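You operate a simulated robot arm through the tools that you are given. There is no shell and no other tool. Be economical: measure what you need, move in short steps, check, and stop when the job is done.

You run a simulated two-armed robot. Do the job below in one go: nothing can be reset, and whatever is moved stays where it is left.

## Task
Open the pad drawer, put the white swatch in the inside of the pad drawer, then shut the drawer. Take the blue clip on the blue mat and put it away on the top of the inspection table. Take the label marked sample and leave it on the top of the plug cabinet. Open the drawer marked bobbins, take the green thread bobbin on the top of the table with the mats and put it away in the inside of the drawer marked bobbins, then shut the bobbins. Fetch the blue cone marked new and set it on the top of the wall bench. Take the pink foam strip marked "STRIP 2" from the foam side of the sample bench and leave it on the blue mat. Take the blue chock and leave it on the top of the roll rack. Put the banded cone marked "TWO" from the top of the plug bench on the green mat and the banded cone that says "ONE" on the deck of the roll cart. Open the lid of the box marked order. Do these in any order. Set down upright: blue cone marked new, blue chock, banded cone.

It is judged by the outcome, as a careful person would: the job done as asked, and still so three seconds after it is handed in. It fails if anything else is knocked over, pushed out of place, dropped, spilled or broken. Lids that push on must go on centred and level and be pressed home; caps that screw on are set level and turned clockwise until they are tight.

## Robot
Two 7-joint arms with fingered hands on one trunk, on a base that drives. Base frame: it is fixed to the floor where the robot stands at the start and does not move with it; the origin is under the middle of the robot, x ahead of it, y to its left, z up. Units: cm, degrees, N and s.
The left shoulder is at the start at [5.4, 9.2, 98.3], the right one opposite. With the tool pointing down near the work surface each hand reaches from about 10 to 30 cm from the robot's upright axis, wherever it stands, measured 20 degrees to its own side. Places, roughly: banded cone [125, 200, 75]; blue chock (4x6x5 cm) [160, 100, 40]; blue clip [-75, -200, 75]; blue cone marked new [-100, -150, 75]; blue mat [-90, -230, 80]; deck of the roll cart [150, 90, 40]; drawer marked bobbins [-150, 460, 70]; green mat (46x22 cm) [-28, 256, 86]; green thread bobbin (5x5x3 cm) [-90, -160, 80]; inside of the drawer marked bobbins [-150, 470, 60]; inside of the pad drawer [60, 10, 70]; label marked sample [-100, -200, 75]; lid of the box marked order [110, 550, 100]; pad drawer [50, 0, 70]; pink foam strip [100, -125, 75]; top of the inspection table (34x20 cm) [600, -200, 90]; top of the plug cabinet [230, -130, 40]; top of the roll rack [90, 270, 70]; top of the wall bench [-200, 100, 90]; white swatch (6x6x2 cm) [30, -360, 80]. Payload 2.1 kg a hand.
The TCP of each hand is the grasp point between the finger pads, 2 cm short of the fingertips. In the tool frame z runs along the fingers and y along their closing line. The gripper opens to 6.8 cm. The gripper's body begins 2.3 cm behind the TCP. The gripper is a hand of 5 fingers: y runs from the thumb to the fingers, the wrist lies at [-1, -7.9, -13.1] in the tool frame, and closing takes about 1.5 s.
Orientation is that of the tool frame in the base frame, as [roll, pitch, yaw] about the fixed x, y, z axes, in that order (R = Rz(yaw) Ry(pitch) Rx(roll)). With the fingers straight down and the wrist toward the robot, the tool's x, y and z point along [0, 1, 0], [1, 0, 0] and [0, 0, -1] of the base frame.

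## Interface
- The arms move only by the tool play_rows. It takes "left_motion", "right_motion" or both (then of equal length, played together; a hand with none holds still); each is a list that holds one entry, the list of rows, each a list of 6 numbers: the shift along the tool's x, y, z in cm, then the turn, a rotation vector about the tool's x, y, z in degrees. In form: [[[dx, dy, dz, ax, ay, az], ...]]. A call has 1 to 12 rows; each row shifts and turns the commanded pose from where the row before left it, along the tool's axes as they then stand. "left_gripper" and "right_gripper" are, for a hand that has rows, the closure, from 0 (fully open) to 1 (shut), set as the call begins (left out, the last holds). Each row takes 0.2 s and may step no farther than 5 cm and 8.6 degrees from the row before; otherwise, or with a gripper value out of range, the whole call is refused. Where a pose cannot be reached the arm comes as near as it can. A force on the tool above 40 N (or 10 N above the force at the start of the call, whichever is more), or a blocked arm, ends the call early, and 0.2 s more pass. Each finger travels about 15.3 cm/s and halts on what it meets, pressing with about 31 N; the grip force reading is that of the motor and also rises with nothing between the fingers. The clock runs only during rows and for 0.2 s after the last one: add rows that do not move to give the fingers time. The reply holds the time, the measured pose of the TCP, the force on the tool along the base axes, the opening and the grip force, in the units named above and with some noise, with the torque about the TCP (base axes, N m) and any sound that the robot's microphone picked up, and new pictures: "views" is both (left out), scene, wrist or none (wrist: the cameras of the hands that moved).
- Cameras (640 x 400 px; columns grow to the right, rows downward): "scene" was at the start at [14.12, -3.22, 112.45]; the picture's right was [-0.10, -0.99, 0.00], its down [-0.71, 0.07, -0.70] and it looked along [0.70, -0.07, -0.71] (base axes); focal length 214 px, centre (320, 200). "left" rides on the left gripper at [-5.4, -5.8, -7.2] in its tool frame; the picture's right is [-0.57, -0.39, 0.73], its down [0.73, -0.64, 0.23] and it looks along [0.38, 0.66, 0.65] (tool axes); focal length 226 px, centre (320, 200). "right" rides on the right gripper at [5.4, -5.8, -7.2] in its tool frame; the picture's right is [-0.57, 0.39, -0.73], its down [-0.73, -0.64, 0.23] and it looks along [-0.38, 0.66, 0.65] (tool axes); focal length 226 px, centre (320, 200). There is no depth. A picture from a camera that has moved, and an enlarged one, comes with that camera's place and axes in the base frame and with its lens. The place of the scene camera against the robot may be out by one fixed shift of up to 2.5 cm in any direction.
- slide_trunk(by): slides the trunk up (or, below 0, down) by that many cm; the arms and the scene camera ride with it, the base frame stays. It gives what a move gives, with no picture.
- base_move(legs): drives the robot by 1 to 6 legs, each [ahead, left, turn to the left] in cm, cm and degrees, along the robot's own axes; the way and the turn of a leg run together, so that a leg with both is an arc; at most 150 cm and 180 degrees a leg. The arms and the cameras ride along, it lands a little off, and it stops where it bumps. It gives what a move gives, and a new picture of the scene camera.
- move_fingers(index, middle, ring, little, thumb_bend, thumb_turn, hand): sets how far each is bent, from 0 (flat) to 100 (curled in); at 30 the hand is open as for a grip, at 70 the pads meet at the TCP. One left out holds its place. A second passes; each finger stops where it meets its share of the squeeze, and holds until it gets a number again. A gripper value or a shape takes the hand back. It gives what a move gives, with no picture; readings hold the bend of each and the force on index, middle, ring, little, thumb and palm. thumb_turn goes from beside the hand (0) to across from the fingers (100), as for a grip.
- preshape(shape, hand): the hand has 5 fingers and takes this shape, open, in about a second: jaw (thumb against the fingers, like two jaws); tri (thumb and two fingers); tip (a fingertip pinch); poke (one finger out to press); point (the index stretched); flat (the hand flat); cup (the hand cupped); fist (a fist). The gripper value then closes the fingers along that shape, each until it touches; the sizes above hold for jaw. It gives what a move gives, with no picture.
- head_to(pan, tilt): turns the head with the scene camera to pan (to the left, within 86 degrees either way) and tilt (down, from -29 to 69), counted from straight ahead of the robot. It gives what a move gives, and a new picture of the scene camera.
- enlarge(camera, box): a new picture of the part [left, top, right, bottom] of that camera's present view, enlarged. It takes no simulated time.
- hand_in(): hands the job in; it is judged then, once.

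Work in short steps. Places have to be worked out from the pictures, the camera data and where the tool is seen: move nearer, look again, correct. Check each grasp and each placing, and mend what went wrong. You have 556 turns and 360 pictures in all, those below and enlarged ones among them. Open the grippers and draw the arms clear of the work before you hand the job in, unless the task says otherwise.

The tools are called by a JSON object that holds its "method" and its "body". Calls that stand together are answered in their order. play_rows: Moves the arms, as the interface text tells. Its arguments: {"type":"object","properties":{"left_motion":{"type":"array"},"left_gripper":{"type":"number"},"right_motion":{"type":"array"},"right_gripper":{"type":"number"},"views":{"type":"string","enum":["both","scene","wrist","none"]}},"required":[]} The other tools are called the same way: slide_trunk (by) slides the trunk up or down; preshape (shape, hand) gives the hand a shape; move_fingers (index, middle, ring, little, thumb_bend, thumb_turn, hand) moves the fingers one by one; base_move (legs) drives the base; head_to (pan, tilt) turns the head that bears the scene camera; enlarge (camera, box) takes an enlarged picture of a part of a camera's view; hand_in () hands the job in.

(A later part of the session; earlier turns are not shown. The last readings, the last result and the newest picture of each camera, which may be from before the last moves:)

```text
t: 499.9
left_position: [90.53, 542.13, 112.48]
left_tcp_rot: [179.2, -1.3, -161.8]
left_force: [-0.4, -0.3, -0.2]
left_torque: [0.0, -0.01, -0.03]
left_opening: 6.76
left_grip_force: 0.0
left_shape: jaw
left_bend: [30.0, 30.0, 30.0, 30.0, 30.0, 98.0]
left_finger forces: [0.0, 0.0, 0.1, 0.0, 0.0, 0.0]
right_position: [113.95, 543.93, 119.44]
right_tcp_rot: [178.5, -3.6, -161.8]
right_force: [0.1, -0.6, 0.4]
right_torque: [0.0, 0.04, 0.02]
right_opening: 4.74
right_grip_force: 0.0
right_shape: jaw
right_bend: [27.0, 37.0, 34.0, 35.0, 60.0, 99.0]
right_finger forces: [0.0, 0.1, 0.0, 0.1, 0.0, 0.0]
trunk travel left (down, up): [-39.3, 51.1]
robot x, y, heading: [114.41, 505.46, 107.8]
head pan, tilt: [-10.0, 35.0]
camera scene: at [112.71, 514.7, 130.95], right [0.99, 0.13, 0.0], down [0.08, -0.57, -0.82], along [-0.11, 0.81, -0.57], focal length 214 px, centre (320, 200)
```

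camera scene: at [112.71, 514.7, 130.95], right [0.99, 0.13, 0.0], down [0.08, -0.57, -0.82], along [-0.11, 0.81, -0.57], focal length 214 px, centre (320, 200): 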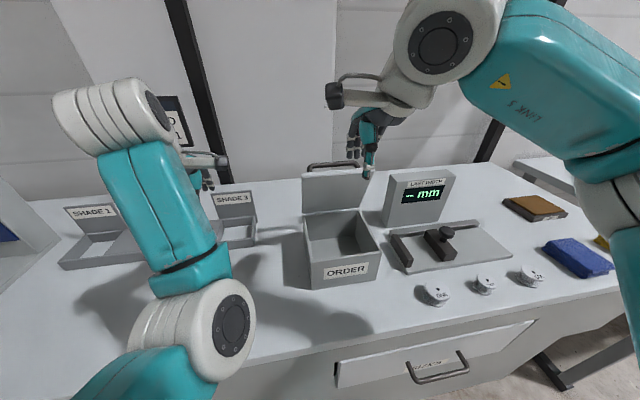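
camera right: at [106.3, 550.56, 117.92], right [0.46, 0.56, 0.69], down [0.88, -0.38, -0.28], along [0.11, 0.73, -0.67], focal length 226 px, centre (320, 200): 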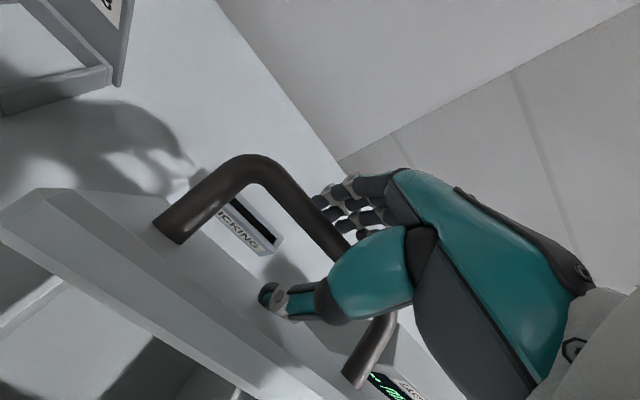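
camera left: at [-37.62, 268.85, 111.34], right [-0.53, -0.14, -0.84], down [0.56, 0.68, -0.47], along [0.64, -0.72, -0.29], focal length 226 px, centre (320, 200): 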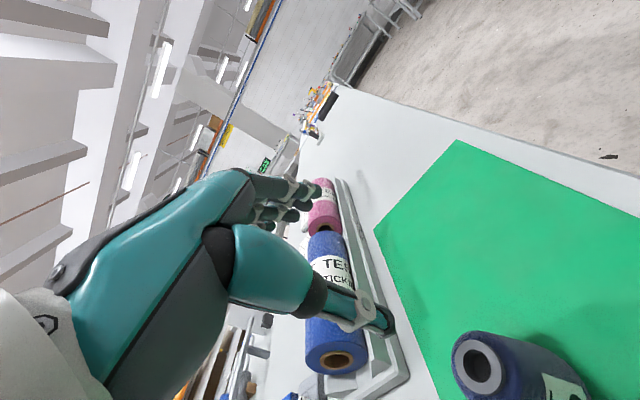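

The ORDER lid stays open. Now fetch the remaining items from the mats table: drive back along the corridor and west aisle.

{"method": "base_move", "body": {"legs": [[-60, 0, 0], [0, 0, 89.6], [150, 0, 0], [150, 0, 0], [0, 140, 0], [0, 140, 0]]}}

{"method": "head_to", "body": {"pan": 40, "tilt": 20}}

```text
t: 534.5
left_position: [-118.61, 70.67, 112.36]
left_tcp_rot: [179.3, -1.2, -73.9]
left_force: [-0.1, -0.3, 0.2]
left_torque: [0.01, 0.0, -0.02]
left_opening: 6.77
left_grip_force: 0.0
left_shape: jaw
left_bend: [30.0, 30.0, 30.0, 30.0, 30.0, 98.0]
left_finger forces: [0.0, 0.0, 0.0, 0.1, 0.0, 0.0]
right_position: [-119.62, 94.3, 119.41]
right_tcp_rot: [178.5, -3.6, -73.9]
right_force: [-0.3, -0.2, 0.0]
right_torque: [0.01, -0.02, 0.02]
right_opening: 4.75
right_grip_force: 0.1
right_shape: jaw
right_bend: [27.0, 37.0, 34.0, 35.0, 60.0, 99.0]
right_finger forces: [0.0, 0.0, 0.0, 0.1, 0.0, 0.1]
trunk travel left (down, up): [-39.3, 51.1]
robot x, y, heading: [-81.05, 93.65, -164.5]
head pan, tilt: [-10.0, 35.0]
camera scene: at [-92.54, 89.33, 130.95], right [-0.1, 1.0, 0.0], down [0.57, 0.06, -0.82], along [-0.81, -0.08, -0.57], focal length 214 px, centre (320, 200)
```

scene: 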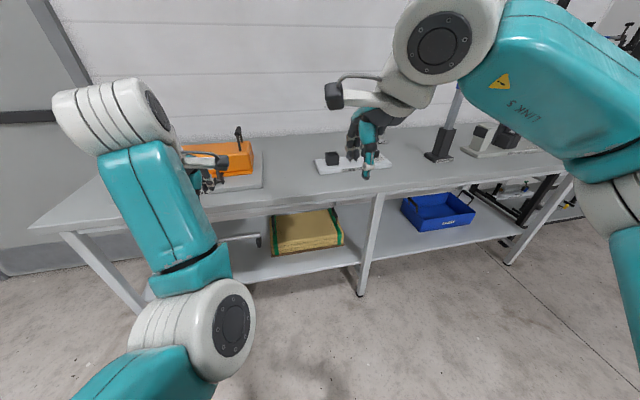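

```text
t: 535.7
left_position: [-118.55, 70.8, 112.37]
left_tcp_rot: [179.2, -1.4, -74.0]
left_force: [-0.8, -0.3, -0.1]
left_torque: [0.02, 0.03, -0.02]
left_opening: 6.76
left_grip_force: 0.0
left_shape: jaw
left_bend: [30.0, 30.0, 30.0, 30.0, 30.0, 98.0]
left_finger forces: [0.0, 0.0, 0.1, 0.0, 0.1, 0.0]
right_position: [-119.57, 94.3, 119.4]
right_tcp_rot: [178.5, -3.7, -73.8]
right_force: [0.1, 0.6, 0.7]
right_torque: [-0.01, -0.03, -0.01]
right_opening: 4.73
right_grip_force: 0.1
right_shape: jaw
right_bend: [27.0, 37.0, 34.0, 35.0, 60.0, 99.0]
right_finger forces: [0.0, 0.0, 0.0, 0.0, 0.0, 0.0]
trunk travel left (down, up): [-39.3, 51.1]
robot x, y, heading: [-81.4, 93.53, -164.4]
head pan, tilt: [40.0, 20.0]
camera scene: at [-89.04, 82.52, 133.33], right [-0.83, 0.56, 0.0], down [0.19, 0.28, -0.94], along [-0.53, -0.78, -0.34], focal length 214 px, centre (320, 200)
```

scene: 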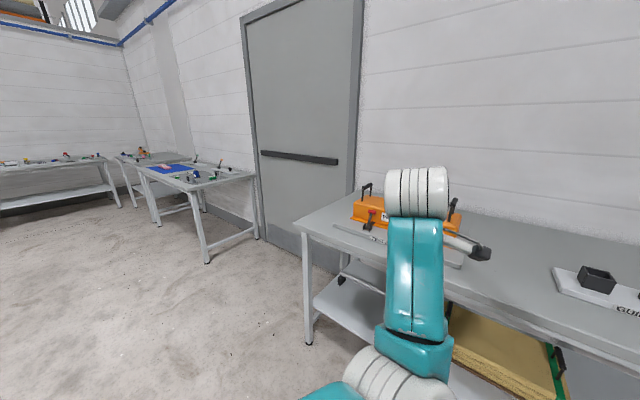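

I'm beside the wall bench. Continue to the mats table for the bobbin and cone.

{"method": "base_move", "body": {"legs": [[0, 0, 1.8], [0, 130, 0], [15, 128, 0]]}}

{"method": "head_to", "body": {"pan": -10, "tilt": 40}}

```text
t: 548.6
left_position: [-58.52, -180.72, 112.54]
left_tcp_rot: [179.1, -1.5, -73.3]
left_force: [0.3, -0.3, -1.1]
left_torque: [-0.02, -0.02, 0.03]
left_opening: 6.77
left_grip_force: 0.0
left_shape: jaw
left_bend: [30.0, 30.0, 30.0, 30.0, 30.0, 98.0]
left_finger forces: [0.0, 0.1, 0.0, 0.1, 0.1, 0.0]
right_position: [-59.84, -157.08, 119.33]
right_tcp_rot: [178.5, -3.6, -73.2]
right_force: [0.5, -0.3, 1.2]
right_torque: [0.01, -0.01, -0.01]
right_opening: 4.74
right_grip_force: 0.1
right_shape: jaw
right_bend: [27.0, 37.0, 34.0, 35.0, 60.0, 99.0]
right_finger forces: [0.1, 0.0, 0.0, 0.0, 0.0, 0.0]
trunk travel left (down, up): [-39.3, 51.1]
robot x, y, heading: [-21.4, -157.81, -163.5]
head pan, tilt: [40.0, 20.0]
camera scene: at [-29.19, -168.55, 133.33], right [-0.83, 0.55, 0.0], down [0.19, 0.28, -0.94], along [-0.52, -0.78, -0.34], focal length 214 px, centre (320, 200)
```

scene: 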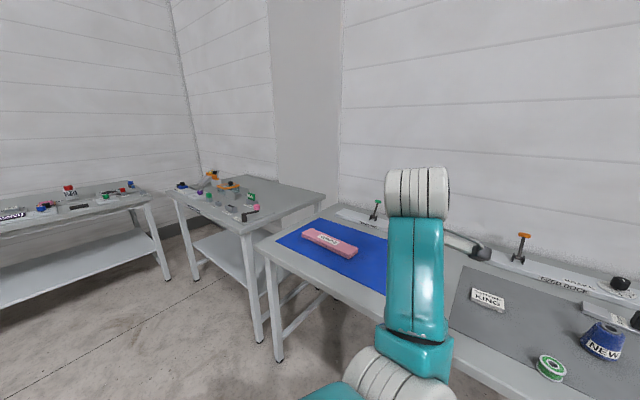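

```text
t: 549.8
left_position: [-58.61, -180.69, 112.57]
left_tcp_rot: [179.3, -1.4, -73.4]
left_force: [-0.2, -0.6, 0.1]
left_torque: [-0.01, 0.0, 0.04]
left_opening: 6.79
left_grip_force: 0.1
left_shape: jaw
left_bend: [30.0, 30.0, 30.0, 30.0, 30.0, 98.0]
left_finger forces: [0.0, 0.1, 0.0, 0.0, 0.0, 0.1]
right_position: [-59.81, -157.11, 119.47]
right_tcp_rot: [178.5, -3.6, -73.2]
right_force: [0.2, 0.9, 0.7]
right_torque: [0.01, 0.0, -0.02]
right_opening: 4.7
right_grip_force: 0.1
right_shape: jaw
right_bend: [27.0, 37.0, 34.0, 35.0, 60.0, 99.0]
right_finger forces: [0.0, 0.0, 0.0, 0.0, 0.0, 0.0]
trunk travel left (down, up): [-39.3, 51.1]
robot x, y, heading: [-21.6, -157.66, -163.5]
head pan, tilt: [-10.0, 40.0]
camera scene: at [-32.48, -161.74, 130.19], right [-0.11, 0.99, 0.0], down [0.64, 0.07, -0.77], along [-0.76, -0.09, -0.64], focal length 214 px, centre (320, 200)
```

scene: 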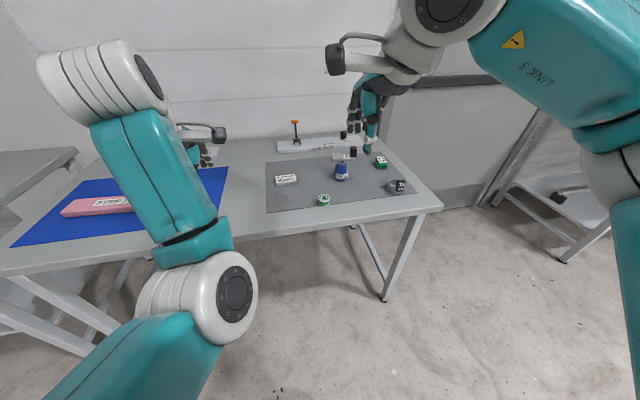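

Bobbin ≈(-91,-167), cone NEW ≈(-106.5,-161). Approach 33 cm and lower the trunk.

{"method": "base_move", "body": {"legs": [[0, 0, 0.9], [33, 0, 0]]}}

{"method": "slide_trunk", "body": {"by": -14}}

{"method": "play_rows", "body": {"right_motion": [[[0, -1, 3, 0, 0, 0], [0, -1, 3, 0, 0, 0], [0, 0, 3, 0, 0, 0]]], "right_gripper": 0, "views": "both"}}

```text
t: 552.3
left_position: [-89.27, -191.22, 112.36]
left_tcp_rot: [179.1, -1.5, -71.9]
left_force: [0.3, -0.6, 0.8]
left_torque: [0.0, -0.02, -0.01]
left_opening: 6.77
left_grip_force: 0.0
left_shape: jaw
left_bend: [30.0, 30.0, 30.0, 30.0, 30.0, 98.0]
left_finger forces: [0.0, 0.0, 0.0, 0.0, 0.0, 0.1]
right_position: [-91.11, -167.84, 119.5]
right_tcp_rot: [178.5, -3.7, -71.7]
right_force: [0.1, 0.3, 1.4]
right_torque: [0.0, -0.01, 0.01]
right_opening: 4.75
right_grip_force: 0.1
right_shape: jaw
right_bend: [27.0, 37.0, 34.0, 35.0, 60.0, 99.0]
right_finger forces: [0.1, 0.0, 0.0, 0.0, 0.0, 0.0]
trunk travel left (down, up): [-39.3, 51.1]
robot x, y, heading: [-52.61, -167.15, -162.5]
head pan, tilt: [-10.0, 40.0]
camera scene: at [-63.64, -171.81, 130.19], right [-0.13, 0.99, 0.0], down [0.64, 0.09, -0.77], along [-0.76, -0.1, -0.64], focal length 214 px, centre (320, 200)
```

scene: 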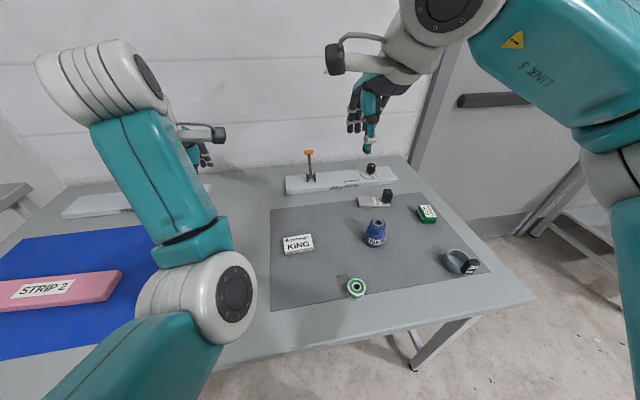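

```text
t: 554.0
left_position: [-89.89, -191.5, 97.05]
left_tcp_rot: [-179.0, -1.4, -72.0]
left_force: [0.6, -0.6, 0.4]
left_torque: [0.01, 0.02, 0.02]
left_opening: 6.77
left_grip_force: 0.0
left_shape: jaw
left_bend: [30.0, 30.0, 30.0, 30.0, 30.0, 98.0]
left_finger forces: [0.1, 0.1, 0.0, 0.0, 0.1, 0.0]
right_position: [-90.97, -167.93, 105.49]
right_tcp_rot: [178.6, -3.6, -71.8]
right_force: [0.4, 0.2, -0.4]
right_torque: [0.02, 0.01, 0.0]
right_opening: 4.77
right_grip_force: 0.1
right_shape: jaw
right_bend: [27.0, 37.0, 34.0, 35.0, 60.0, 99.0]
right_finger forces: [0.0, 0.1, 0.1, 0.1, 0.0, 0.1]
trunk travel left (down, up): [-25.3, 65.1]
robot x, y, heading: [-52.67, -167.67, -162.4]
head pan, tilt: [-10.0, 40.0]
```

```text
t: 554.8
left_position: [-89.97, -191.49, 97.11]
left_tcp_rot: [-179.0, -1.3, -72.0]
left_force: [-0.8, 0.3, -0.1]
left_torque: [0.01, 0.04, 0.03]
left_opening: 6.78
left_grip_force: 0.0
left_shape: jaw
left_bend: [30.0, 30.0, 30.0, 30.0, 30.0, 98.0]
left_finger forces: [0.0, 0.0, 0.0, 0.0, 0.0, 0.0]
right_position: [-89.19, -167.82, 96.45]
right_tcp_rot: [178.5, -3.6, -71.8]
right_force: [0.1, -0.3, 0.5]
right_torque: [0.01, 0.01, 0.02]
right_opening: 6.79
right_grip_force: 0.0
right_shape: jaw
right_bend: [30.0, 30.0, 30.0, 30.0, 30.0, 98.0]
right_finger forces: [0.0, 0.0, 0.0, 0.0, 0.0, 0.0]
trunk travel left (down, up): [-25.3, 65.1]
robot x, y, heading: [-52.61, -167.49, -162.4]
head pan, tilt: [-10.0, 40.0]
camera scene: at [-65.61, -172.43, 116.07], right [-0.13, 0.99, 0.0], down [0.64, 0.09, -0.77], along [-0.76, -0.1, -0.64], focal length 214 px, centre (320, 200)
camera right: at [-81.88, -170.84, 103.72], right [-0.54, 0.47, 0.7], down [0.38, 0.88, -0.29], along [-0.75, 0.11, -0.65], focal length 226 px, centre (320, 200)
```

scene: 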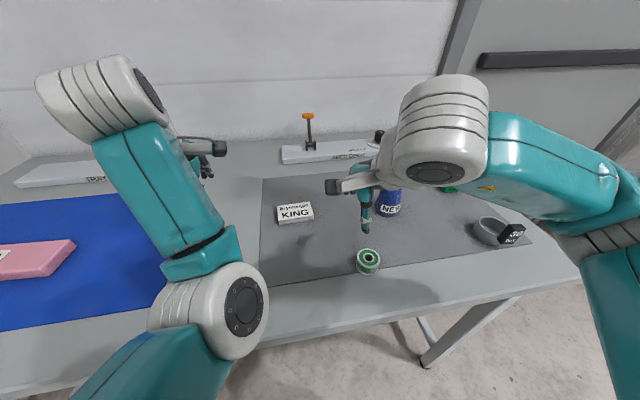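
right: 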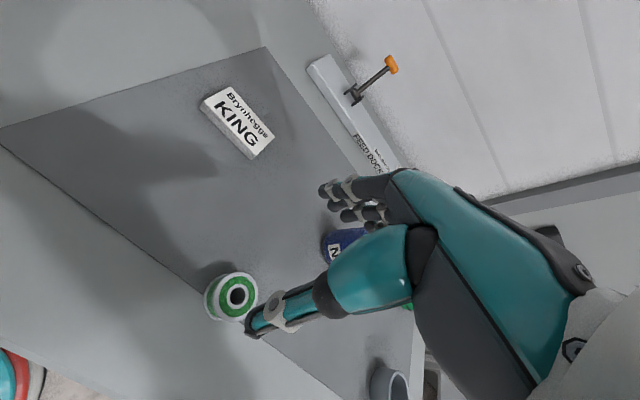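

Bobbin centre ≈(-89.8,-164.5). Level the hand, move over it and lower to z≈87.

{"method": "play_rows", "body": {"right_motion": [[[-1.7, -0.2, 2.5, 0, -3.6, 0], [-1.6, -0.2, 2.5, 0, 0, 0], [0, 0, 4, 0, 0, 0]]], "views": "wrist"}}

```text
t: 555.6
left_position: [-89.96, -191.58, 97.11]
left_tcp_rot: [-179.0, -1.4, -72.1]
left_force: [0.6, 1.1, 0.3]
left_torque: [-0.01, 0.04, 0.01]
left_opening: 6.78
left_grip_force: 0.0
left_shape: jaw
left_bend: [30.0, 30.0, 30.0, 30.0, 30.0, 98.0]
left_finger forces: [0.0, 0.0, 0.0, 0.1, 0.0, 0.1]
right_position: [-90.02, -164.73, 87.23]
right_tcp_rot: [178.4, 0.0, -71.9]
right_force: [-0.7, -0.7, -0.7]
right_torque: [-0.01, 0.01, -0.01]
right_opening: 6.77
right_grip_force: 0.1
right_shape: jaw
right_bend: [30.0, 30.0, 30.0, 30.0, 30.0, 98.0]
right_finger forces: [0.0, 0.0, 0.1, 0.1, 0.1, 0.1]
trunk travel left (down, up): [-25.3, 65.1]
robot x, y, heading: [-52.49, -167.69, -162.3]
head pan, tilt: [-10.0, 40.0]
camera right: at [-82.62, -168.08, 94.23], right [-0.53, 0.42, 0.74], down [0.37, 0.89, -0.25], along [-0.76, 0.15, -0.63], focal length 226 px, centre (320, 200)
```

right: 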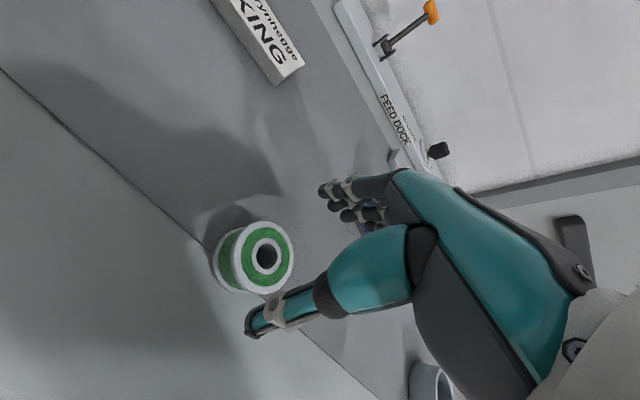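

Centred. Descend to grasp.

{"method": "play_rows", "body": {"right_motion": [[[-0.1, -0.1, 2.5, 0, 0, 0], [-0.1, -0.1, 1.8, 0, 0, 0], [0, 0, 0.9, 0, 0, 0]]], "views": "wrist"}}

{"method": "play_rows", "body": {"right_motion": [[[0, 0, 0, 0, 0, 0], [0, 0, 0, 0, 0, 0], [0, 0, 0, 0, 0, 0], [0, 0, 0, 0, 0, 0], [0, 0, 0, 0, 0, 0]]], "right_gripper": 0.9, "views": "wrist"}}

```text
t: 556.4
left_position: [-89.81, -191.46, 97.2]
left_tcp_rot: [-178.9, -1.4, -72.0]
left_force: [0.0, 1.3, 0.2]
left_torque: [-0.02, 0.01, -0.03]
left_opening: 6.79
left_grip_force: 0.1
left_shape: jaw
left_bend: [30.0, 30.0, 30.0, 30.0, 30.0, 98.0]
left_finger forces: [0.0, 0.1, 0.1, 0.0, 0.0, 0.0]
right_position: [-90.05, -164.43, 82.02]
right_tcp_rot: [178.2, 0.0, -71.9]
right_force: [1.0, 0.0, 8.9]
right_torque: [-0.06, 0.39, 0.0]
right_opening: 6.72
right_grip_force: 0.3
right_shape: jaw
right_bend: [30.0, 30.0, 30.0, 30.0, 30.0, 98.0]
right_finger forces: [0.0, 8.7, 0.0, 0.1, 0.0, 0.0]
trunk travel left (down, up): [-25.3, 65.1]
robot x, y, heading: [-52.64, -167.35, -162.2]
head pan, tilt: [-10.0, 40.0]
camera right: at [-82.58, -167.92, 89.02], right [-0.52, 0.42, 0.74], down [0.37, 0.89, -0.25], along [-0.77, 0.15, -0.63], focal length 226 px, centre (320, 200)
```

right: 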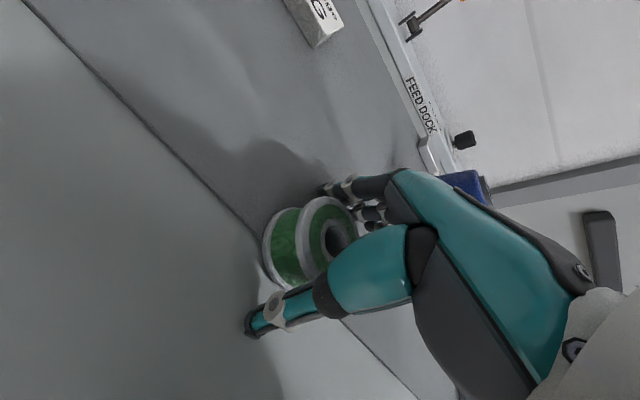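

```text
t: 557.6
left_position: [-89.83, -191.56, 97.13]
left_tcp_rot: [-179.0, -1.4, -72.1]
left_force: [-0.4, 0.2, 0.1]
left_torque: [0.03, -0.02, 0.01]
left_opening: 6.76
left_grip_force: 0.1
left_shape: jaw
left_bend: [30.0, 30.0, 30.0, 30.0, 30.0, 98.0]
left_finger forces: [0.0, 0.0, 0.0, 0.0, 0.0, 0.1]
right_position: [-90.03, -164.58, 82.11]
right_tcp_rot: [178.4, 0.0, -71.9]
right_force: [-2.2, 1.8, 22.4]
right_torque: [-0.15, 0.76, 0.03]
right_opening: 3.5
right_grip_force: 31.2
right_shape: jaw
right_bend: [25.0, 32.0, 39.0, 42.0, 76.0, 100.0]
right_finger forces: [30.2, 14.0, 3.8, 0.1, 26.1, 0.0]
trunk travel left (down, up): [-25.3, 65.1]
robot x, y, heading: [-52.76, -167.67, -162.2]
head pan, tilt: [-10.0, 40.0]
camera right: at [-82.55, -167.92, 89.04], right [-0.52, 0.42, 0.74], down [0.37, 0.89, -0.25], along [-0.77, 0.15, -0.63], focal length 226 px, centre (320, 200)
```

right: 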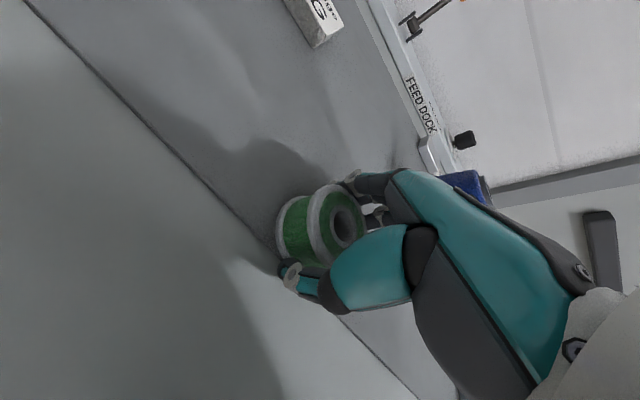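

Gripped. Lift and check.

{"method": "play_rows", "body": {"right_motion": [[[0, 0, -1, 0, 0, 0], [0, 0, -3, 0, 0, 0], [0, 0, -4, 0, 0, 0], [0, -0.5, -4, 0, 0, 0], [0, -0.5, -4, 0, 0, 0]]], "views": "both"}}

```text
t: 558.8
left_position: [-89.92, -191.54, 97.1]
left_tcp_rot: [-178.9, -1.4, -72.0]
left_force: [1.0, 1.2, -0.6]
left_torque: [-0.01, -0.01, 0.02]
left_opening: 6.78
left_grip_force: 0.1
left_shape: jaw
left_bend: [30.0, 30.0, 30.0, 30.0, 30.0, 98.0]
left_finger forces: [0.0, 0.1, 0.0, 0.0, 0.1, 0.1]
right_position: [-88.76, -164.06, 97.9]
right_tcp_rot: [178.6, 0.1, -71.9]
right_force: [0.3, 0.4, -0.1]
right_torque: [-0.02, -0.02, 0.0]
right_opening: 3.49
right_grip_force: 31.2
right_shape: jaw
right_bend: [24.0, 35.0, 40.0, 42.0, 77.0, 100.0]
right_finger forces: [16.8, 7.3, 2.9, 0.0, 26.8, 0.0]
trunk travel left (down, up): [-25.3, 65.1]
robot x, y, heading: [-52.73, -167.19, -162.1]
head pan, tilt: [-10.0, 40.0]
camera scene: at [-65.61, -172.43, 116.07], right [-0.13, 0.99, 0.0], down [0.64, 0.09, -0.77], along [-0.76, -0.1, -0.64], focal length 214 px, centre (320, 200)
camera right: at [-81.29, -167.47, 104.96], right [-0.53, 0.42, 0.74], down [0.38, 0.89, -0.25], along [-0.76, 0.15, -0.63], focal length 226 px, centre (320, 200)
```

scene: 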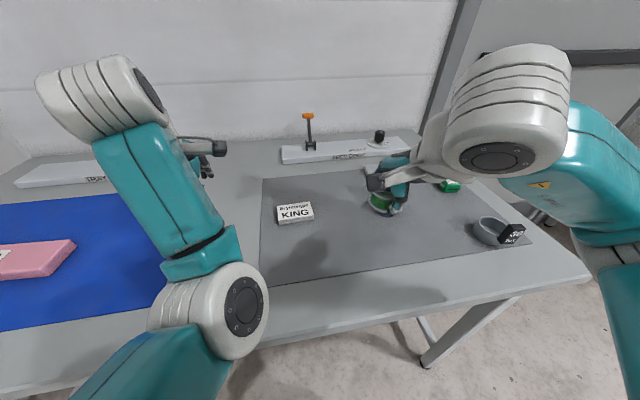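
right: 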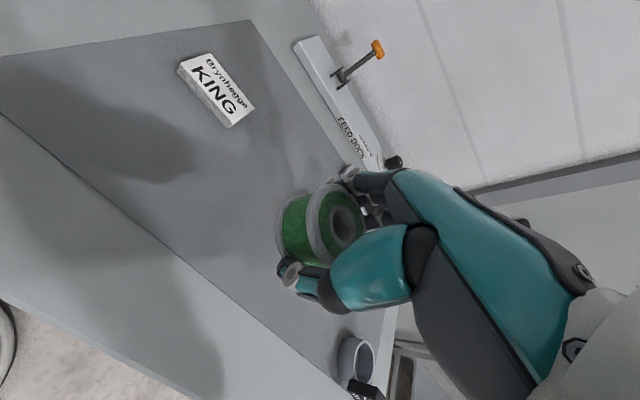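

Bobbin held. Strafe right 34 and forward 8 to bring the left hand to cone NEW.

{"method": "base_move", "body": {"legs": [[0, -34, 0], [8, 0, 0]]}}

{"method": "head_to", "body": {"pan": 10, "tilt": 45}}

{"method": "enlarge", "body": {"camera": "left", "box": [0, 0, 640, 400]}}

```text
t: 561.7
left_position: [-107.95, -161.39, 97.08]
left_tcp_rot: [-179.1, -1.4, -72.3]
left_force: [0.4, -0.5, -0.3]
left_torque: [-0.02, 0.0, 0.03]
left_opening: 6.78
left_grip_force: 0.0
left_shape: jaw
left_bend: [30.0, 30.0, 30.0, 30.0, 30.0, 98.0]
left_finger forces: [0.0, 0.0, 0.0, 0.0, 0.0, 0.0]
right_position: [-106.7, -133.95, 98.04]
right_tcp_rot: [178.6, 0.0, -72.0]
right_force: [0.1, -0.2, -0.8]
right_torque: [-0.02, -0.02, -0.03]
right_opening: 3.45
right_grip_force: 31.0
right_shape: jaw
right_bend: [24.0, 35.0, 40.0, 42.0, 77.0, 100.0]
right_finger forces: [16.9, 7.3, 2.9, 0.1, 26.8, 0.1]
trunk travel left (down, up): [-25.3, 65.1]
robot x, y, heading: [-70.02, -137.3, -162.5]
head pan, tilt: [-10.0, 40.0]
camera scene: at [-83.56, -142.43, 116.07], right [-0.13, 0.99, 0.0], down [0.64, 0.08, -0.77], along [-0.76, -0.1, -0.64], focal length 214 px, centre (320, 200)
```

scene: 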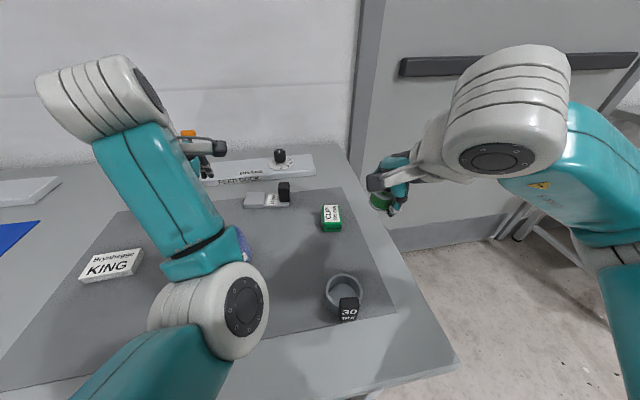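

```text
t: 562.5
left_position: [-107.97, -161.38, 97.14]
left_tcp_rot: [-179.1, -1.6, -72.2]
left_force: [-0.6, 0.4, -0.6]
left_torque: [0.0, -0.01, -0.04]
left_opening: 6.76
left_grip_force: 0.0
left_shape: jaw
left_bend: [30.0, 30.0, 30.0, 30.0, 30.0, 98.0]
left_finger forces: [0.0, 0.0, 0.0, 0.1, 0.1, 0.1]
right_position: [-106.82, -133.95, 97.97]
right_tcp_rot: [178.5, 0.0, -72.1]
right_force: [0.9, -0.2, -0.2]
right_torque: [-0.01, -0.01, 0.0]
right_opening: 3.47
right_grip_force: 30.6
right_shape: jaw
right_bend: [24.0, 35.0, 40.0, 42.0, 77.0, 100.0]
right_finger forces: [16.8, 7.2, 2.9, 0.0, 26.8, 0.0]
trunk travel left (down, up): [-25.3, 65.1]
robot x, y, heading: [-70.4, -137.38, -162.4]
head pan, tilt: [10.0, 45.0]
camera scene: at [-82.36, -145.08, 115.34], right [-0.46, 0.89, 0.0], down [0.63, 0.33, -0.71], along [-0.63, -0.33, -0.71], focal length 214 px, centre (320, 200)
```

scene: 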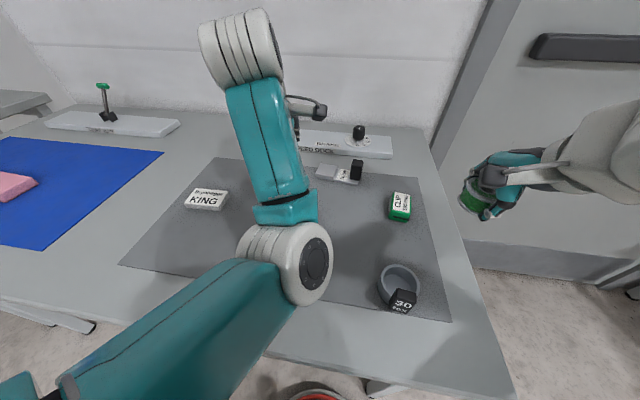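

```text
1.00 times, centred on (320, 200) of left (not enlarged: the box is as wide or as high as the picture)
camera zoom: at [-104.19, -154.26, 104.27], right [0.21, 0.64, -0.73], down [0.84, -0.51, -0.2], along [-0.5, -0.57, -0.65], focal length 226 px, centre (320, 200)
```

zoom: 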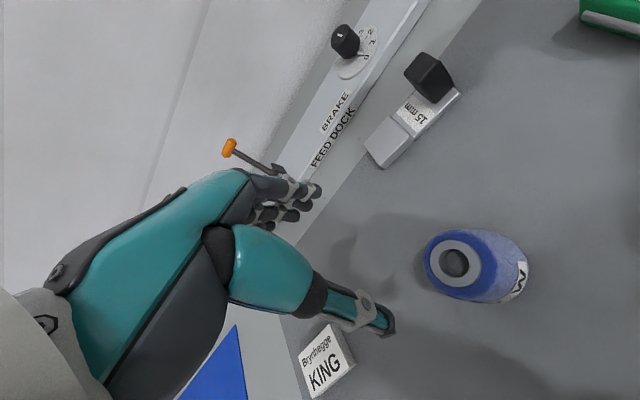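

Cone NEW axis ≈(-106.2,-159). Centre the left hand above it and lower to z≈91.

{"method": "play_rows", "body": {"left_motion": [[[-0.9, -1.2, 2, 0, 1.4, 0], [-0.85, -1.2, 2, 0, 0, 0], [0, 0, 2, 0, 0, 0]]], "views": "wrist"}}

```text
t: 563.3
left_position: [-106.4, -159.26, 91.08]
left_tcp_rot: [-179.0, -2.9, -72.3]
left_force: [0.1, 0.2, 0.9]
left_torque: [-0.04, 0.03, 0.04]
left_opening: 6.76
left_grip_force: 0.1
left_shape: jaw
left_bend: [30.0, 30.0, 30.0, 30.0, 30.0, 98.0]
left_finger forces: [0.1, 0.0, 0.0, 0.0, 0.0, 0.0]
left hand out of reach, approached as far as the arm can: row 1
right_position: [-106.79, -133.93, 97.98]
right_tcp_rot: [178.5, 0.0, -72.1]
right_force: [-0.3, 0.2, -0.3]
right_torque: [0.05, 0.01, 0.0]
right_opening: 3.46
right_grip_force: 31.6
right_shape: jaw
right_bend: [24.0, 35.0, 40.0, 42.0, 77.0, 100.0]
right_finger forces: [16.9, 7.3, 2.9, 0.1, 26.8, 0.0]
trunk travel left (down, up): [-25.3, 65.1]
robot x, y, heading: [-70.56, -137.46, -162.7]
head pan, tilt: [10.0, 45.0]
camera left: at [-102.68, -151.98, 98.0], right [0.22, 0.63, -0.75], down [0.84, -0.51, -0.18], along [-0.5, -0.59, -0.64], focal length 226 px, centre (320, 200)
```

left: 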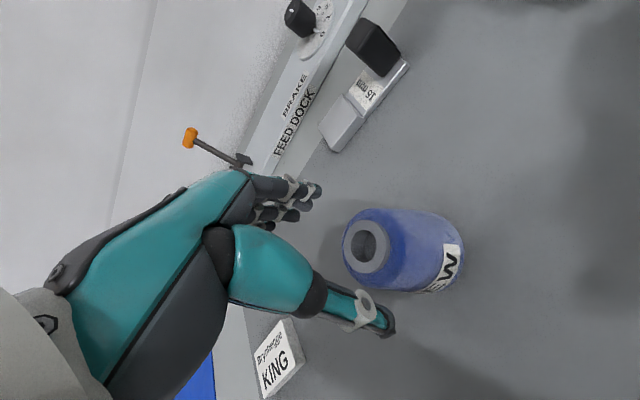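

Aligned within 0.2 cm. Level the hand and lower to grasp.

{"method": "play_rows", "body": {"left_motion": [[[0, 0, 1.5, 0, -2.9, 0], [0, 0, 2, 0, 0, 0], [0, 0, 1.8, 0, 0, 0]]], "views": "wrist"}}

{"method": "play_rows", "body": {"left_motion": [[[0, 0, 0, 0, 0, 0], [0, 0, 0, 0, 0, 0], [0, 0, 0, 0, 0, 0], [0, 0, 0, 0, 0, 0], [0, 0, 0, 0, 0, 0]]], "left_gripper": 0.9, "views": "wrist"}}

```text
t: 564.1
left_position: [-106.2, -159.38, 85.6]
left_tcp_rot: [-178.9, 0.0, -72.2]
left_force: [0.4, 0.7, 4.2]
left_torque: [0.05, 0.03, 0.04]
left_opening: 6.78
left_grip_force: 0.1
left_shape: jaw
left_bend: [29.0, 30.0, 30.0, 30.0, 30.0, 98.0]
left_finger forces: [2.1, 0.0, 0.1, 0.0, 2.3, 0.1]
right_position: [-106.69, -133.95, 97.96]
right_tcp_rot: [178.5, 0.0, -72.2]
right_force: [-0.5, 0.7, -0.5]
right_torque: [0.01, 0.0, -0.02]
right_opening: 3.49
right_grip_force: 30.8
right_shape: jaw
right_bend: [24.0, 35.0, 40.0, 42.0, 77.0, 100.0]
right_finger forces: [16.8, 7.3, 2.8, 0.0, 26.9, 0.0]
trunk travel left (down, up): [-25.3, 65.1]
robot x, y, heading: [-70.62, -137.41, -162.5]
head pan, tilt: [10.0, 45.0]
camera left: at [-102.35, -152.43, 92.99], right [0.21, 0.66, -0.72], down [0.84, -0.5, -0.22], along [-0.51, -0.56, -0.66], focal length 226 px, centre (320, 200)
```

left: 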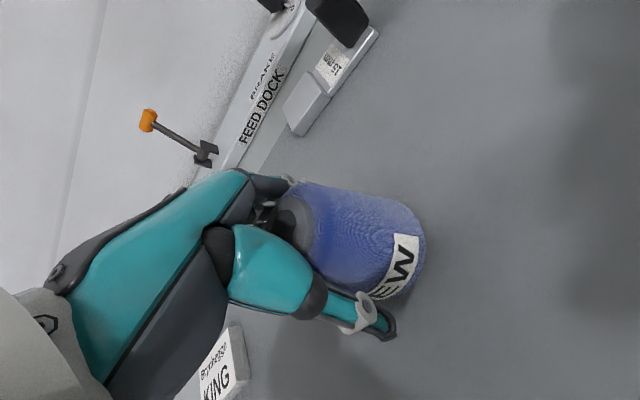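

```text
t: 565.3
left_position: [-106.13, -159.39, 85.68]
left_tcp_rot: [-179.0, 0.0, -72.2]
left_force: [0.7, 2.2, 4.8]
left_torque: [-0.02, -0.02, 0.02]
left_opening: 5.19
left_grip_force: 30.5
left_shape: jaw
left_bend: [31.0, 40.0, 41.0, 41.0, 53.0, 99.0]
left_finger forces: [18.4, 9.8, 0.1, 0.0, 30.3, 0.0]
right_position: [-106.65, -133.91, 97.92]
right_tcp_rot: [178.5, 0.0, -72.1]
right_force: [0.1, 1.0, 0.4]
right_torque: [0.02, -0.04, 0.0]
right_opening: 3.48
right_grip_force: 31.6
right_shape: jaw
right_bend: [24.0, 35.0, 40.0, 42.0, 77.0, 100.0]
right_finger forces: [16.8, 7.3, 3.0, 0.0, 26.8, 0.0]
trunk travel left (down, up): [-25.3, 65.1]
robot x, y, heading: [-70.7, -137.68, -162.4]
head pan, tilt: [10.0, 45.0]
camera left: at [-102.33, -152.42, 92.99], right [0.21, 0.66, -0.72], down [0.84, -0.5, -0.22], along [-0.51, -0.56, -0.66], focal length 226 px, centre (320, 200)
```

left: 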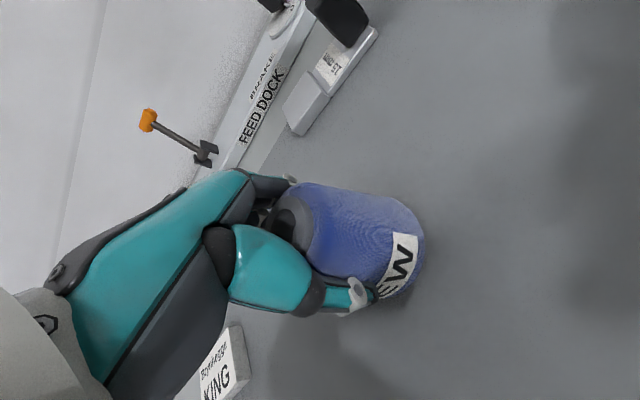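

Solid grip (5.2 cm). Lift.

{"method": "play_rows", "body": {"left_motion": [[[0, 0, -1, 0, 0, 0], [0, 0, -2, 0, 0, 0], [0, 0, -4, 0, 0, 0], [0, 0, -4, 0, 0, 0], [0, -1, -4, 0, 0, 0]]], "views": "both"}}

```text
t: 566.5
left_position: [-109.17, -161.01, 99.15]
left_tcp_rot: [-178.9, -0.1, -72.2]
left_force: [0.0, -0.2, -1.3]
left_torque: [-0.01, -0.03, -0.01]
left_opening: 5.22
left_grip_force: 31.0
left_shape: jaw
left_bend: [31.0, 40.0, 41.0, 41.0, 54.0, 100.0]
left_finger forces: [17.6, 10.2, 0.0, 0.1, 27.2, 0.0]
left hand out of reach, approached as far as the arm can: row 4, 5
right_position: [-106.73, -134.02, 98.0]
right_tcp_rot: [178.5, -0.1, -72.2]
right_force: [-0.4, -0.4, 0.4]
right_torque: [-0.01, 0.0, -0.01]
right_opening: 3.48
right_grip_force: 31.0
right_shape: jaw
right_bend: [24.0, 35.0, 40.0, 42.0, 77.0, 100.0]
right_finger forces: [16.9, 7.5, 2.9, 0.1, 26.8, 0.0]
trunk travel left (down, up): [-25.3, 65.1]
robot x, y, heading: [-70.67, -137.26, -162.7]
head pan, tilt: [10.0, 45.0]
camera scene: at [-82.36, -145.09, 115.34], right [-0.46, 0.89, 0.0], down [0.63, 0.33, -0.71], along [-0.63, -0.33, -0.71], focal length 214 px, centre (320, 200)
camera left: at [-105.18, -153.99, 106.5], right [0.21, 0.66, -0.72], down [0.84, -0.5, -0.22], along [-0.51, -0.56, -0.66], focal length 226 px, centre (320, 200)
```

scene: 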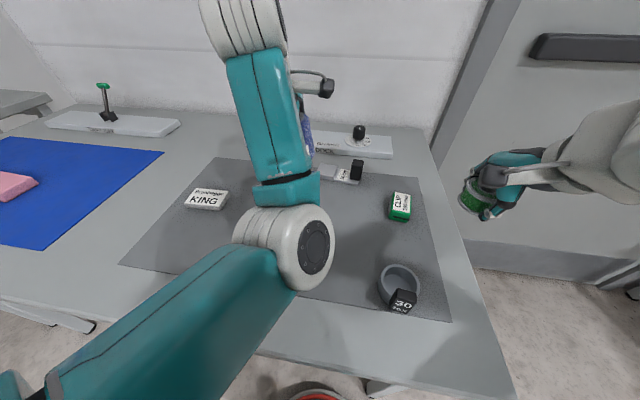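
left: 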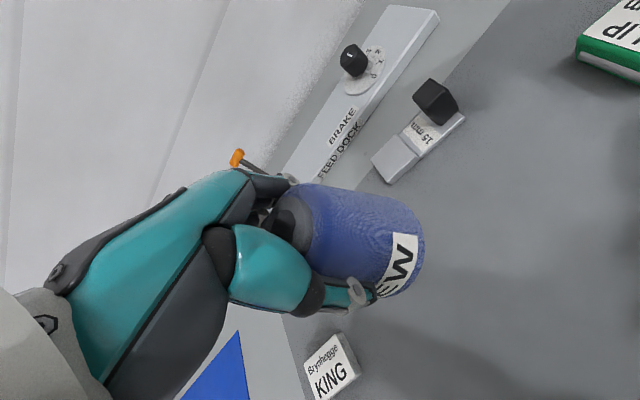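

Cone NEW held. Back away, raise, and drive to the wall bench.

{"method": "slide_trunk", "body": {"by": 8}}

{"method": "base_move", "body": {"legs": [[-38, 0, 0], [0, -120, 0], [0, -120, 0]]}}

{"method": "head_to", "body": {"pan": 5, "tilt": 35}}

```text
t: 567.7
left_position: [-109.09, -160.78, 107.34]
left_tcp_rot: [-178.9, 0.1, -72.1]
left_force: [0.4, -0.9, -1.4]
left_torque: [-0.02, 0.0, 0.01]
left_opening: 5.17
left_grip_force: 31.0
left_shape: jaw
left_bend: [31.0, 40.0, 41.0, 41.0, 54.0, 100.0]
left_finger forces: [17.6, 10.2, 0.0, 0.0, 27.1, 0.1]
right_position: [-106.67, -134.09, 105.79]
right_tcp_rot: [178.5, 0.0, -72.1]
right_force: [-0.2, 0.5, -0.9]
right_torque: [0.01, -0.04, 0.0]
right_opening: 3.45
right_grip_force: 30.8
right_shape: jaw
right_bend: [24.0, 35.0, 40.0, 42.0, 77.0, 100.0]
right_finger forces: [16.8, 7.4, 2.9, 0.0, 26.8, 0.1]
trunk travel left (down, up): [-33.3, 57.1]
robot x, y, heading: [-70.63, -137.38, -162.3]
head pan, tilt: [10.0, 45.0]
```

```text
t: 581.5
left_position: [-141.77, 80.03, 107.29]
left_tcp_rot: [-178.9, 0.1, -71.7]
left_force: [0.9, -0.4, -0.3]
left_torque: [-0.01, 0.03, 0.01]
left_opening: 5.21
left_grip_force: 30.9
left_shape: jaw
left_bend: [31.0, 40.0, 41.0, 41.0, 54.0, 100.0]
left_finger forces: [17.6, 10.2, 0.1, 0.0, 27.1, 0.0]
right_position: [-139.82, 106.88, 105.9]
right_tcp_rot: [178.5, 0.0, -71.6]
right_force: [-0.3, -0.5, 0.4]
right_torque: [0.01, -0.01, -0.01]
right_opening: 3.48
right_grip_force: 30.9
right_shape: jaw
right_bend: [24.0, 35.0, 40.0, 42.0, 77.0, 100.0]
right_finger forces: [16.8, 7.3, 2.8, 0.0, 26.8, 0.0]
trunk travel left (down, up): [-33.3, 57.1]
robot x, y, heading: [-103.56, 103.56, -161.9]
head pan, tilt: [10.0, 45.0]
camera scene: at [-114.16, 96.4, 123.42], right [-0.47, 0.88, 0.0], down [0.62, 0.33, -0.71], along [-0.62, -0.33, -0.71], focal length 214 px, centre (320, 200)
```

scene: 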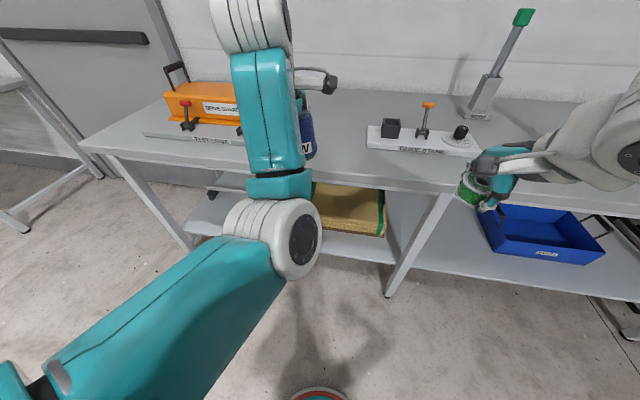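

```text
t: 582.2
left_position: [-141.87, 80.09, 107.32]
left_tcp_rot: [-178.9, 0.0, -71.6]
left_force: [1.4, -0.2, -1.1]
left_torque: [-0.03, 0.03, 0.02]
left_opening: 5.18
left_grip_force: 31.1
left_shape: jaw
left_bend: [31.0, 40.0, 41.0, 41.0, 54.0, 100.0]
left_finger forces: [17.6, 10.2, 0.0, 0.0, 27.2, 0.0]
right_position: [-139.84, 106.96, 106.05]
right_tcp_rot: [178.5, 0.0, -71.6]
right_force: [-0.2, -0.4, 0.6]
right_torque: [0.0, -0.02, -0.01]
right_opening: 3.44
right_grip_force: 31.1
right_shape: jaw
right_bend: [24.0, 35.0, 40.0, 42.0, 77.0, 100.0]
right_finger forces: [16.8, 7.3, 3.0, 0.1, 26.9, 0.0]
trunk travel left (down, up): [-33.3, 57.1]
robot x, y, heading: [-103.87, 103.84, -162.3]
head pan, tilt: [5.0, 35.0]
camera scene: at [-115.08, 96.78, 124.9], right [-0.39, 0.92, 0.0], down [0.53, 0.22, -0.82], along [-0.75, -0.32, -0.57], focal length 214 px, centre (320, 200)
```

scene: 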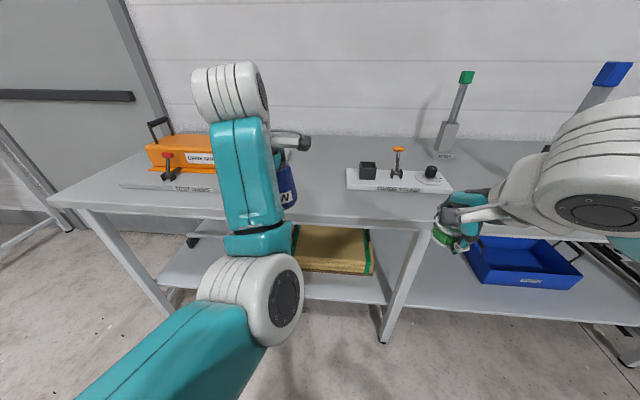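

There's a ~22 cm free gap between the tray and the white plate. Approach with left 4, forward 28.

{"method": "base_move", "body": {"legs": [[0, 4, 0], [28, 0, 0]]}}

{"method": "head_to", "body": {"pan": 15, "tilt": 45}}

{"method": "enlarge", "body": {"camera": "left", "box": [0, 0, 640, 400]}}

```text
t: 584.6
left_position: [-167.18, 67.8, 107.41]
left_tcp_rot: [-178.9, 0.0, -71.9]
left_force: [0.3, 0.3, -2.0]
left_torque: [0.03, 0.01, -0.03]
left_opening: 5.22
left_grip_force: 30.9
left_shape: jaw
left_bend: [31.0, 40.0, 41.0, 41.0, 54.0, 100.0]
left_finger forces: [17.6, 10.1, 0.0, 0.0, 27.1, 0.0]
right_position: [-165.09, 94.77, 105.95]
right_tcp_rot: [178.5, 0.0, -71.8]
right_force: [0.0, 0.1, 0.1]
right_torque: [0.01, 0.0, 0.0]
right_opening: 3.48
right_grip_force: 31.1
right_shape: jaw
right_bend: [24.0, 35.0, 40.0, 42.0, 77.0, 100.0]
right_finger forces: [16.8, 7.4, 2.9, 0.0, 26.8, 0.0]
trunk travel left (down, up): [-33.3, 57.1]
robot x, y, heading: [-128.76, 91.2, -162.3]
head pan, tilt: [5.0, 35.0]
camera scene: at [-140.34, 84.46, 124.9], right [-0.39, 0.92, 0.0], down [0.53, 0.22, -0.82], along [-0.76, -0.32, -0.57], focal length 214 px, centre (320, 200)
```

scene: 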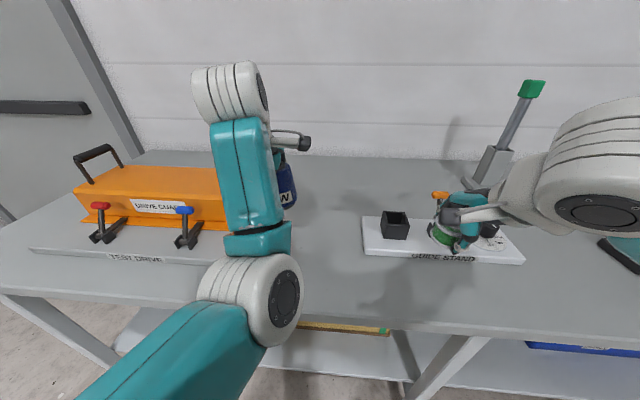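

```text
t: 585.4
left_position: [-167.27, 67.82, 107.26]
left_tcp_rot: [-178.9, 0.1, -71.9]
left_force: [0.3, 0.3, -0.3]
left_torque: [0.02, -0.01, 0.03]
left_opening: 5.17
left_grip_force: 31.5
left_shape: jaw
left_bend: [31.0, 40.0, 41.0, 41.0, 54.0, 100.0]
left_finger forces: [17.6, 10.2, 0.0, 0.1, 27.2, 0.1]
right_position: [-165.09, 94.64, 105.98]
right_tcp_rot: [178.5, 0.1, -71.7]
right_force: [-0.4, 0.0, -0.1]
right_torque: [0.0, -0.03, -0.02]
right_opening: 3.44
right_grip_force: 30.8
right_shape: jaw
right_bend: [24.0, 35.0, 40.0, 42.0, 77.0, 100.0]
right_finger forces: [16.8, 7.2, 2.9, 0.1, 26.8, 0.0]
trunk travel left (down, up): [-33.3, 57.1]
robot x, y, heading: [-128.79, 91.24, -162.5]
head pan, tilt: [15.0, 45.0]
camera scene: at [-139.06, 83.47, 123.43], right [-0.54, 0.84, 0.0], down [0.59, 0.38, -0.71], along [-0.6, -0.38, -0.71], focal length 214 px, centre (320, 200)
```

scene: 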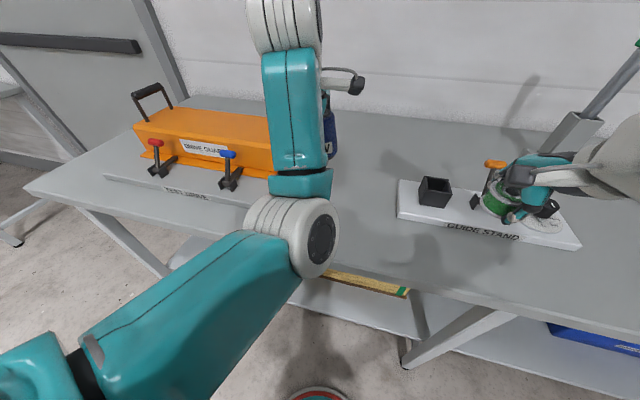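

```text
1.00 times, centred on (320, 200) of left (not enlarged: the box is as wide or as high as the picture)
camera zoom: at [-163.41, 74.83, 114.57], right [0.2, 0.66, -0.72], down [0.84, -0.5, -0.22], along [-0.5, -0.56, -0.66], focal length 226 px, centre (320, 200)
```

zoom: 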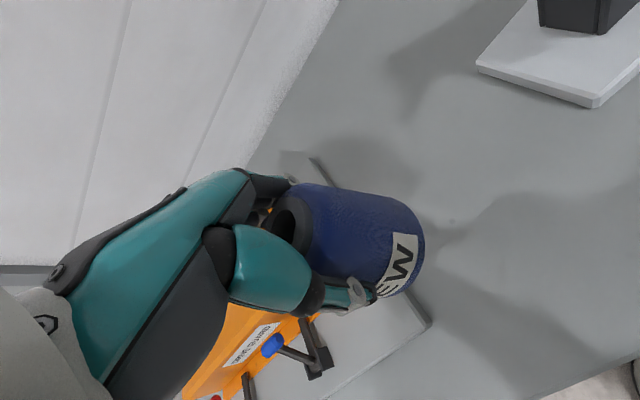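

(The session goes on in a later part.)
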